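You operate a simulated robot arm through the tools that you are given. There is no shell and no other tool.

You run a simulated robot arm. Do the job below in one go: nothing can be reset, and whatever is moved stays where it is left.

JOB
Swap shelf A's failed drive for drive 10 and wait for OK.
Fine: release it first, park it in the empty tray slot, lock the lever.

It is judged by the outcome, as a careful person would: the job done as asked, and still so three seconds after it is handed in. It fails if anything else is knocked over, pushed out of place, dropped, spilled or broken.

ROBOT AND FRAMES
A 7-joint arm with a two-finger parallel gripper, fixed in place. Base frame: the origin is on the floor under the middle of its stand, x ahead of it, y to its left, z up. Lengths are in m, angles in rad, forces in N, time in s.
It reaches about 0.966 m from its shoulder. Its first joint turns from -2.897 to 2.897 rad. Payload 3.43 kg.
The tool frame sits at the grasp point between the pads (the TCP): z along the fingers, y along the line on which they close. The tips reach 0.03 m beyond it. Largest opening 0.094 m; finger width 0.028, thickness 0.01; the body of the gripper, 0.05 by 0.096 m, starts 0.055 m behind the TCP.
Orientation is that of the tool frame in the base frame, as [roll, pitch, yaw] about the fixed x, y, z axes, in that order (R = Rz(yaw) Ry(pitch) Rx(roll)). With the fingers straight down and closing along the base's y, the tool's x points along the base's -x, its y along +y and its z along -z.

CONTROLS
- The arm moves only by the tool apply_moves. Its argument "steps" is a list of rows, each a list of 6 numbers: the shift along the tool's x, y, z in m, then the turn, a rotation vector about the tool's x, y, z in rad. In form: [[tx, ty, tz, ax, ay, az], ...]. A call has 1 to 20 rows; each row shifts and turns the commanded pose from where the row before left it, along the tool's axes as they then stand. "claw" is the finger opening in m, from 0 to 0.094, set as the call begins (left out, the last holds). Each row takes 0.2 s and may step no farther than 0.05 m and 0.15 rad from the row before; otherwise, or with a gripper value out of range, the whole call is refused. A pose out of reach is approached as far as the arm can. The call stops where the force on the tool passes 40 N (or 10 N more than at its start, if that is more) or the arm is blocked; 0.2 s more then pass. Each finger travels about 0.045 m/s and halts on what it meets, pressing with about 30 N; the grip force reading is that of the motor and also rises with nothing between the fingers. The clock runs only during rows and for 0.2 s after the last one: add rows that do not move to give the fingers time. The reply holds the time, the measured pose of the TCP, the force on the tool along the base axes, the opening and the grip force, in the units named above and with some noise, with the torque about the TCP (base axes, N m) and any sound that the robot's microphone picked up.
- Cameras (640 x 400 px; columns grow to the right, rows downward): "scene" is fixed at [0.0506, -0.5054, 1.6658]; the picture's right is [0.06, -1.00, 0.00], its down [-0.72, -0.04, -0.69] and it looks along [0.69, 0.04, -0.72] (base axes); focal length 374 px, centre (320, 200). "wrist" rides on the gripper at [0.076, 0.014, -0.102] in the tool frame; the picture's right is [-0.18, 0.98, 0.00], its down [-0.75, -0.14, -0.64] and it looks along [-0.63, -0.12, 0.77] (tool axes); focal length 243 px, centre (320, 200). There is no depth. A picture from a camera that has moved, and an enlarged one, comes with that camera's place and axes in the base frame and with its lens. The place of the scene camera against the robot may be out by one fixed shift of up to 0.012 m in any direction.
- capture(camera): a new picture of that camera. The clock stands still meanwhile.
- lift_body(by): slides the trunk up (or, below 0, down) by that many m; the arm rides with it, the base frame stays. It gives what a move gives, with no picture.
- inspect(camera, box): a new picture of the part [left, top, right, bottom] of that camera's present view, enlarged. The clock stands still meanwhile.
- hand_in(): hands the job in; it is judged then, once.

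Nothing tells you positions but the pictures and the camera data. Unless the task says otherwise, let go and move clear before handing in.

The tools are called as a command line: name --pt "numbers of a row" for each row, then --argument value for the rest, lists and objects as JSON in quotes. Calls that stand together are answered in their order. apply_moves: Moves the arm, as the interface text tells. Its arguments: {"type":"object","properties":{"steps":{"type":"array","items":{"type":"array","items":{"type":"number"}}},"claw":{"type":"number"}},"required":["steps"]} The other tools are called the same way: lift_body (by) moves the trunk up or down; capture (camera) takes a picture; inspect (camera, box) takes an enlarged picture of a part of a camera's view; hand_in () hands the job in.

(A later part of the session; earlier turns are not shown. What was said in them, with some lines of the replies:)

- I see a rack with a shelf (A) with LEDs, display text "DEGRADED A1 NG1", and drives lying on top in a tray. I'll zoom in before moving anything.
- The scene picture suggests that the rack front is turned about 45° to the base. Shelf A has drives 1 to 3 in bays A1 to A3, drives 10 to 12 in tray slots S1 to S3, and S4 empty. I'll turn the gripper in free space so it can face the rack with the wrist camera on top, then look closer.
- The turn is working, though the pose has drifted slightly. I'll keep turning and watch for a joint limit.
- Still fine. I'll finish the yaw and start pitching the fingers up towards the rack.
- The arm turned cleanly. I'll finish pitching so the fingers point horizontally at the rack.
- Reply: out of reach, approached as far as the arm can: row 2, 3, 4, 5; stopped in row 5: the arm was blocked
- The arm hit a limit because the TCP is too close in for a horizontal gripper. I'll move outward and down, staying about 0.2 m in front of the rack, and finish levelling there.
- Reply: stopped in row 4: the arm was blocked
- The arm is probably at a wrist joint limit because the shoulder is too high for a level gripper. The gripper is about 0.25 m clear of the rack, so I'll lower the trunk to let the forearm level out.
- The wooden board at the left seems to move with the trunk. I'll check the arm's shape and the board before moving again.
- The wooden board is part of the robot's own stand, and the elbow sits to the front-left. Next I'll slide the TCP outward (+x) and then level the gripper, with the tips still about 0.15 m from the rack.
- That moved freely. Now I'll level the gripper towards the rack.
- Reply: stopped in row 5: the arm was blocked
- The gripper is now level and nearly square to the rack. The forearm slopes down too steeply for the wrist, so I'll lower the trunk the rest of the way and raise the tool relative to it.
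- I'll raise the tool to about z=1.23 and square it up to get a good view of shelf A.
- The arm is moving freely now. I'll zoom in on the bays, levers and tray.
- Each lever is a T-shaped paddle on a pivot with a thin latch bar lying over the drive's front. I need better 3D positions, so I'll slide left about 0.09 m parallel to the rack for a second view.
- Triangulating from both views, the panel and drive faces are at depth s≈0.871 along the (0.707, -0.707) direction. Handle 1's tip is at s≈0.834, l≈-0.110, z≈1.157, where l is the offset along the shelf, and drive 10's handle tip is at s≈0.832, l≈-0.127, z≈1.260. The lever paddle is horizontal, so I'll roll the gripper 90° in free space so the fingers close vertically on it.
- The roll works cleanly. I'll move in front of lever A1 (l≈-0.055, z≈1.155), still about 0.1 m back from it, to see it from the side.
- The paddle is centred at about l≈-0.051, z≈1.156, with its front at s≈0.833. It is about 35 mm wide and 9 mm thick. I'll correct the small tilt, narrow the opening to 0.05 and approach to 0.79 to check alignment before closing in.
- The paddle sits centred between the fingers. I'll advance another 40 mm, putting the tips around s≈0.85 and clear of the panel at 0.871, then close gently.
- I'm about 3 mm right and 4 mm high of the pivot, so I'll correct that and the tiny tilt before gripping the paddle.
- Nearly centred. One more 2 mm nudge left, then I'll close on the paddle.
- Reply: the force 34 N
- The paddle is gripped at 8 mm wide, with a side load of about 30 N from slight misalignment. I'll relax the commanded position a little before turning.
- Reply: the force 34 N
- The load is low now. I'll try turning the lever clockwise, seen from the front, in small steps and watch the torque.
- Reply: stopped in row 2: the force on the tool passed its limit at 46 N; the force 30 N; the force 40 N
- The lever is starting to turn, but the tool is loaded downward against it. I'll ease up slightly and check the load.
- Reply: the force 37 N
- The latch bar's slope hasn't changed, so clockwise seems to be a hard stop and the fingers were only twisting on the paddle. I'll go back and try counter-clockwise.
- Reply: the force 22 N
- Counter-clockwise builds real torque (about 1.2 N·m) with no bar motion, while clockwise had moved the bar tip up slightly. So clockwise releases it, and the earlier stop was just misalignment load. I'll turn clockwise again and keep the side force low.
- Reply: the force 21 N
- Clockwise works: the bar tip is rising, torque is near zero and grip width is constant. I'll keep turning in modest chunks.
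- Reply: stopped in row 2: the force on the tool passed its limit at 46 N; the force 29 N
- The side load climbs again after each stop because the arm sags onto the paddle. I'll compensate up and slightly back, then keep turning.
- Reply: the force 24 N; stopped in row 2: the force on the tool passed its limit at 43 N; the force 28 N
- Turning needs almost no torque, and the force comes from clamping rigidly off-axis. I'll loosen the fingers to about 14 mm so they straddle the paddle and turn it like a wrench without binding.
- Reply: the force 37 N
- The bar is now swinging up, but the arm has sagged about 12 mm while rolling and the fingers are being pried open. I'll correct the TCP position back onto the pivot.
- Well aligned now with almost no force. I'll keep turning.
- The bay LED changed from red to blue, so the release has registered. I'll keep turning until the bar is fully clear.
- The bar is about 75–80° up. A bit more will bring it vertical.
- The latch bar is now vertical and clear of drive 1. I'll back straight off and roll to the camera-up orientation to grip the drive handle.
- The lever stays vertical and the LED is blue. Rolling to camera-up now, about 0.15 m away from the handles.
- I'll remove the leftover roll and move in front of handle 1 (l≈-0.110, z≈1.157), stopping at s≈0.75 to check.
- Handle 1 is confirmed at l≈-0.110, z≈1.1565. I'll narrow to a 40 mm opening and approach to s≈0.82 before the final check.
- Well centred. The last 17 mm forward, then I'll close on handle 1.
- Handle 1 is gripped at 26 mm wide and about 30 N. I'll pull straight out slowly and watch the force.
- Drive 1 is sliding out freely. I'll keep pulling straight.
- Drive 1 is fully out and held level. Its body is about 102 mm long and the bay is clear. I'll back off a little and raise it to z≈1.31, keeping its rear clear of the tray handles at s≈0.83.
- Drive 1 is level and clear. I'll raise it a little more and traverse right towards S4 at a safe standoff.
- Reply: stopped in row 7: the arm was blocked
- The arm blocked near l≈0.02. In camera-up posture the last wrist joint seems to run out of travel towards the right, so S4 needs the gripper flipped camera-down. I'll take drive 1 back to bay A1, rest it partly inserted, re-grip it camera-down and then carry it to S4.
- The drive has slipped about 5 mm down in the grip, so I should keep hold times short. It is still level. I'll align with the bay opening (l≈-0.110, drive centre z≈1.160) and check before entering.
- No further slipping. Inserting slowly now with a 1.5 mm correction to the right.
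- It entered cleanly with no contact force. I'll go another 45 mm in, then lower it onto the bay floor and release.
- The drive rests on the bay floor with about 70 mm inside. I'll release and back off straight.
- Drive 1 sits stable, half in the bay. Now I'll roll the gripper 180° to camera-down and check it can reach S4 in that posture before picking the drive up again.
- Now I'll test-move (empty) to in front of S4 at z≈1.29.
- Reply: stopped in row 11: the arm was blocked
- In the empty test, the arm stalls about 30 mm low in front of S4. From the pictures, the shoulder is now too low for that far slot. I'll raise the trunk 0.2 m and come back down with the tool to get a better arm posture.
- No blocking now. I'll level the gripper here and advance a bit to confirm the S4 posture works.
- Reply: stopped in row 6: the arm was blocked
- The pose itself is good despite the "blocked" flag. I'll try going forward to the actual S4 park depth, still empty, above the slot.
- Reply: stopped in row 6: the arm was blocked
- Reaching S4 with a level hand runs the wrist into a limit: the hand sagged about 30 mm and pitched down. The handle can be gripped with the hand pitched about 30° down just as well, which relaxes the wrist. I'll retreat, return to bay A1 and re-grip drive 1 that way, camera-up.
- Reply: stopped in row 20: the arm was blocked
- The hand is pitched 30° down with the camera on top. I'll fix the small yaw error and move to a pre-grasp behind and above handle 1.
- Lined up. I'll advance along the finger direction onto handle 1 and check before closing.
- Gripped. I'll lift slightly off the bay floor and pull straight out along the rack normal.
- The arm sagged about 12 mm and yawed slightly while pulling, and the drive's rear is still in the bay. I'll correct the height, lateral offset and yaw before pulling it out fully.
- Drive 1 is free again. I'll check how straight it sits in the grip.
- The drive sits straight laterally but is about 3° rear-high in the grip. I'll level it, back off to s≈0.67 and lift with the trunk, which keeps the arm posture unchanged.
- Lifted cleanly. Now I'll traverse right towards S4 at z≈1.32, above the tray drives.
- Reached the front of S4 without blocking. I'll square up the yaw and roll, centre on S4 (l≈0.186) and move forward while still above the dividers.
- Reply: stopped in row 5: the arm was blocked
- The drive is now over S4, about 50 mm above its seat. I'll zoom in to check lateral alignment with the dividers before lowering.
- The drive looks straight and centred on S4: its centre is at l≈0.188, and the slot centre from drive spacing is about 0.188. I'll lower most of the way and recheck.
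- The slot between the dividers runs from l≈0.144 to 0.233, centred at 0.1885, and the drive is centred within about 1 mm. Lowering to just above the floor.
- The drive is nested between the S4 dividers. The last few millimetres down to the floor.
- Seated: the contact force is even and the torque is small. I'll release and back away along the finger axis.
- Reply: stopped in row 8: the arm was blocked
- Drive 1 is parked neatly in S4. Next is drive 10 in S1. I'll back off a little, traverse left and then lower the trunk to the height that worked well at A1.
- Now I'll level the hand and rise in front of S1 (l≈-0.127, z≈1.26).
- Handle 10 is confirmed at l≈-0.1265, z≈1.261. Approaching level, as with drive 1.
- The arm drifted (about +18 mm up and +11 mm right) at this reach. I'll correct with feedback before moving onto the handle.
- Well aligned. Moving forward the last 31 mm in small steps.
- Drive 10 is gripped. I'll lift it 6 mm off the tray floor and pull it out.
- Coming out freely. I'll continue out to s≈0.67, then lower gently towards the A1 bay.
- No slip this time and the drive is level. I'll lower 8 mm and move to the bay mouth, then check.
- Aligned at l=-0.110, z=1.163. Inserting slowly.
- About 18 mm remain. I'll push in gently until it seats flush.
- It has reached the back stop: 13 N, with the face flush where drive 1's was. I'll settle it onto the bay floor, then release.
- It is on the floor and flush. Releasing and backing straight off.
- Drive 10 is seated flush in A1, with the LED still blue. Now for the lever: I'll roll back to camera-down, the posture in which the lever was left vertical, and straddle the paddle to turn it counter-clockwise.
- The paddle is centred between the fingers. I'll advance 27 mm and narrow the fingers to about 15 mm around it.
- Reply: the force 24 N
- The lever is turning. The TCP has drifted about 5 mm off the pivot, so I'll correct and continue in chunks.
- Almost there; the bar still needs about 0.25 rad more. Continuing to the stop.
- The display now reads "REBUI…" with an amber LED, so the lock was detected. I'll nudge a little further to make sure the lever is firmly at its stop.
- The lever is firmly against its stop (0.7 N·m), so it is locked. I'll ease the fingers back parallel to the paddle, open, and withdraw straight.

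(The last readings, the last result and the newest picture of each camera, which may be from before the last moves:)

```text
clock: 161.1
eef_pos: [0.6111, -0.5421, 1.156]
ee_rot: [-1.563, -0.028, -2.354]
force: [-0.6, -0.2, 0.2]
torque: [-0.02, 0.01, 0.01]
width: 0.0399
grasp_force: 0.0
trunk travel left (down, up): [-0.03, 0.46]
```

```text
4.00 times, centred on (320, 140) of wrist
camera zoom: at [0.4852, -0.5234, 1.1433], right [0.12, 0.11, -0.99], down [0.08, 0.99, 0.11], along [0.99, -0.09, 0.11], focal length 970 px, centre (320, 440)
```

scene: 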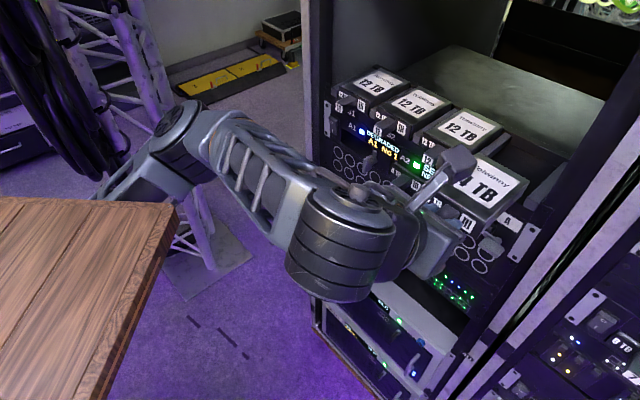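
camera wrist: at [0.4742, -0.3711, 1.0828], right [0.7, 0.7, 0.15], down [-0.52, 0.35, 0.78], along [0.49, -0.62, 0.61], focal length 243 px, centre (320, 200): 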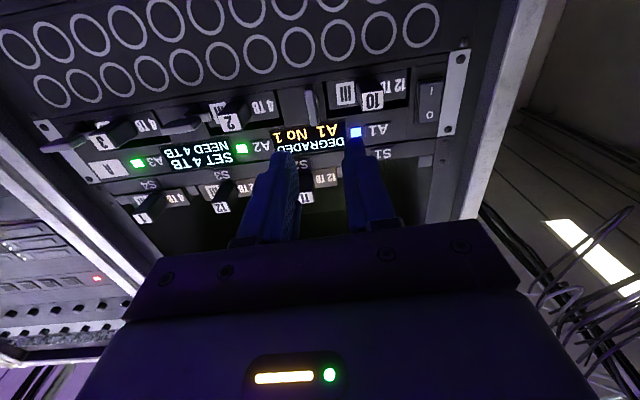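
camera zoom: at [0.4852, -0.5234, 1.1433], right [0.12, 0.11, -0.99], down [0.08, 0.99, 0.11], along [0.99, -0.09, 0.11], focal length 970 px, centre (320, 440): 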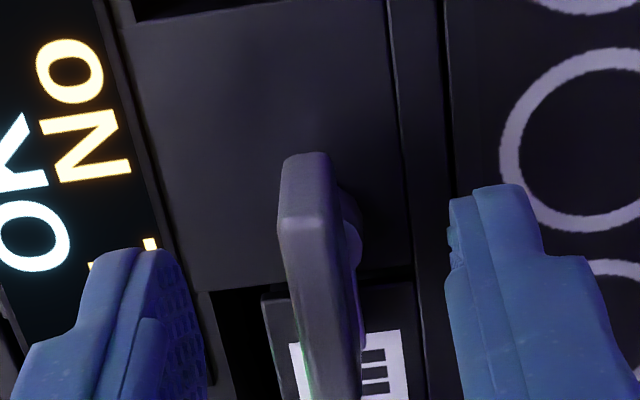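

The display now shows "OK" with a green LED for A1. I'll withdraw straight back, clear of everything, and take final pictures.

apply_moves --pt "0 0 -0.02 0 0 0" --pt "0 0 -0.03 0 0 0" --pt "0 0 -0.03 0 0 0" --pt "0 0 -0.04 0 0 0" --pt "0 0 0 0 0 0" --pt "0 0 0 0 0 0"

capture --camera "scene"

inspect --camera "scene" --box '[310, 50, 550, 200]'

inspect --camera "scene" --box '[320, 100, 480, 200]'

```text
clock: 162.5
eef_pos: [0.5302, -0.4599, 1.1517]
ee_rot: [-1.575, -0.039, -2.354]
force: [0.0, -0.2, -0.8]
torque: [-0.02, 0.0, 0.01]
width: 0.0397
grasp_force: 0.0
trunk travel left (down, up): [-0.03, 0.46]
```

```text
taken
```

scene: 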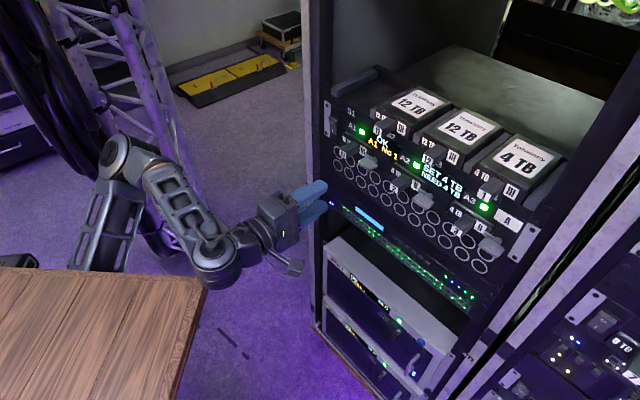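

```text
2.67 times, centred on (430, 125) of scene
camera zoom: at [0.0506, -0.5054, 1.6658], right [0.06, -1.0, 0.0], down [-0.72, -0.04, -0.69], along [0.69, 0.04, -0.72], focal length 998 px, centre (27, 400)
```

zoom: 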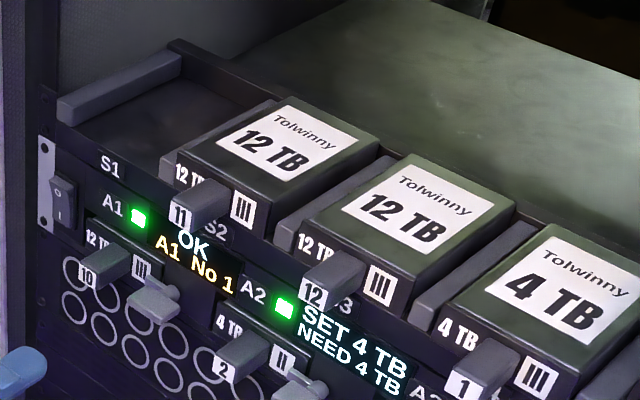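

```text
4.00 times, centred on (400, 150) of scene
camera zoom: at [0.0506, -0.5054, 1.6658], right [0.06, -1.0, 0.0], down [-0.72, -0.04, -0.69], along [0.69, 0.04, -0.72], focal length 1497 px, centre (0, 400)
```

zoom: 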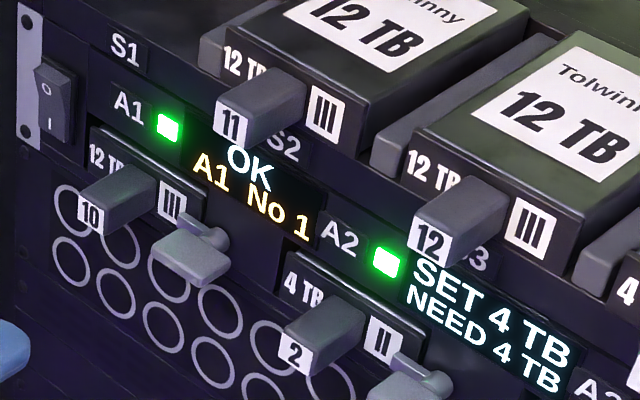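

A1 reads "OK" and is green, with drive 10 in the bay, the lever horizontal, drive 1 in S4 and drives 11 and 12 untouched. One last close look at the levers and S4.

inspect --camera "scene" --box '[390, 150, 518, 230]'

inspect --camera "scene" --box '[440, 120, 584, 210]'

inspect --camera "scene" --box '[320, 120, 416, 180]'

```text
5.00 times, centred on (454, 190) of scene
camera zoom: at [0.0506, -0.5054, 1.6658], right [0.06, -1.0, 0.0], down [-0.72, -0.04, -0.69], along [0.69, 0.04, -0.72], focal length 1871 px, centre (-350, 250)
```

zoom: 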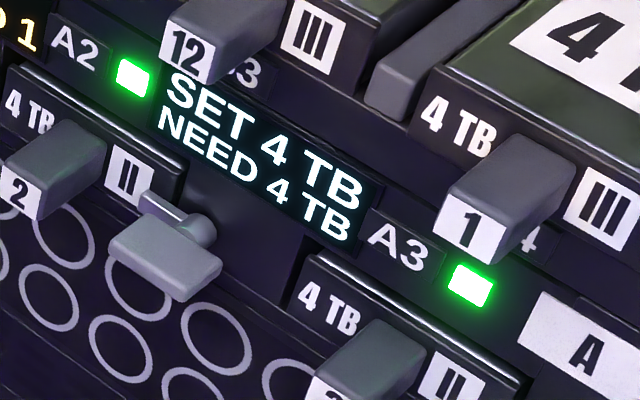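

```text
4.44 times, centred on (512, 165) of scene
camera zoom: at [0.0506, -0.5054, 1.6658], right [0.06, -1.0, 0.0], down [-0.72, -0.04, -0.69], along [0.69, 0.04, -0.72], focal length 1663 px, centre (-533, 356)
```

zoom: 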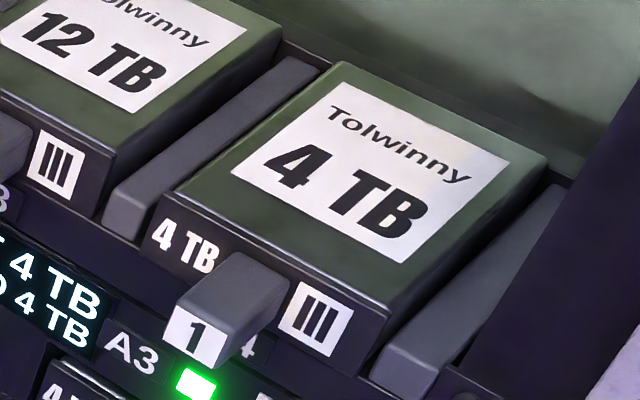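

```text
6.67 times, centred on (368, 150) of scene
camera zoom: at [0.0506, -0.5054, 1.6658], right [0.06, -1.0, 0.0], down [-0.72, -0.04, -0.69], along [0.69, 0.04, -0.72], focal length 2495 px, centre (0, 533)
```

zoom: 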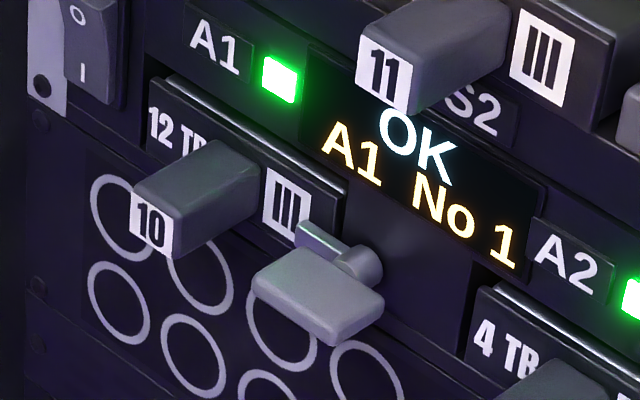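

Everything checks out: A1 is green with "OK", drive 10 is flush with its lever locked, drive 1 is squarely in S4, and the other drives and levers have not moved. The gripper is open and clear, so I'm handing in.

hand_in

```text
The job is handed in.
```

Shelf A's failed drive is swapped: drive 10 is in bay A1, and the shelf shows "OK" with a green light on A1.

- **Failed drive:** I turned its lever to release drive 1 before pulling it. It is now parked squarely in S4, which was the empty tray slot.
- **Replacement:** Drive 10 came out of S1 and sits flush in A1, with the lever turned back until it hit its stop. The display went through rebuilding to "OK" before I handed in.
- **Everything else:** Drives 2, 3, 11 and 12, the other levers and the power switch look unmoved. The gripper is open and clear of the rack.

Partway through, I set drive 1 back into bay A1 part-way to re-grip it, because the arm could not reach S4 with the first grip. While I held it the first time, it slipped about 5 mm in the fingers, but it was not dropped.
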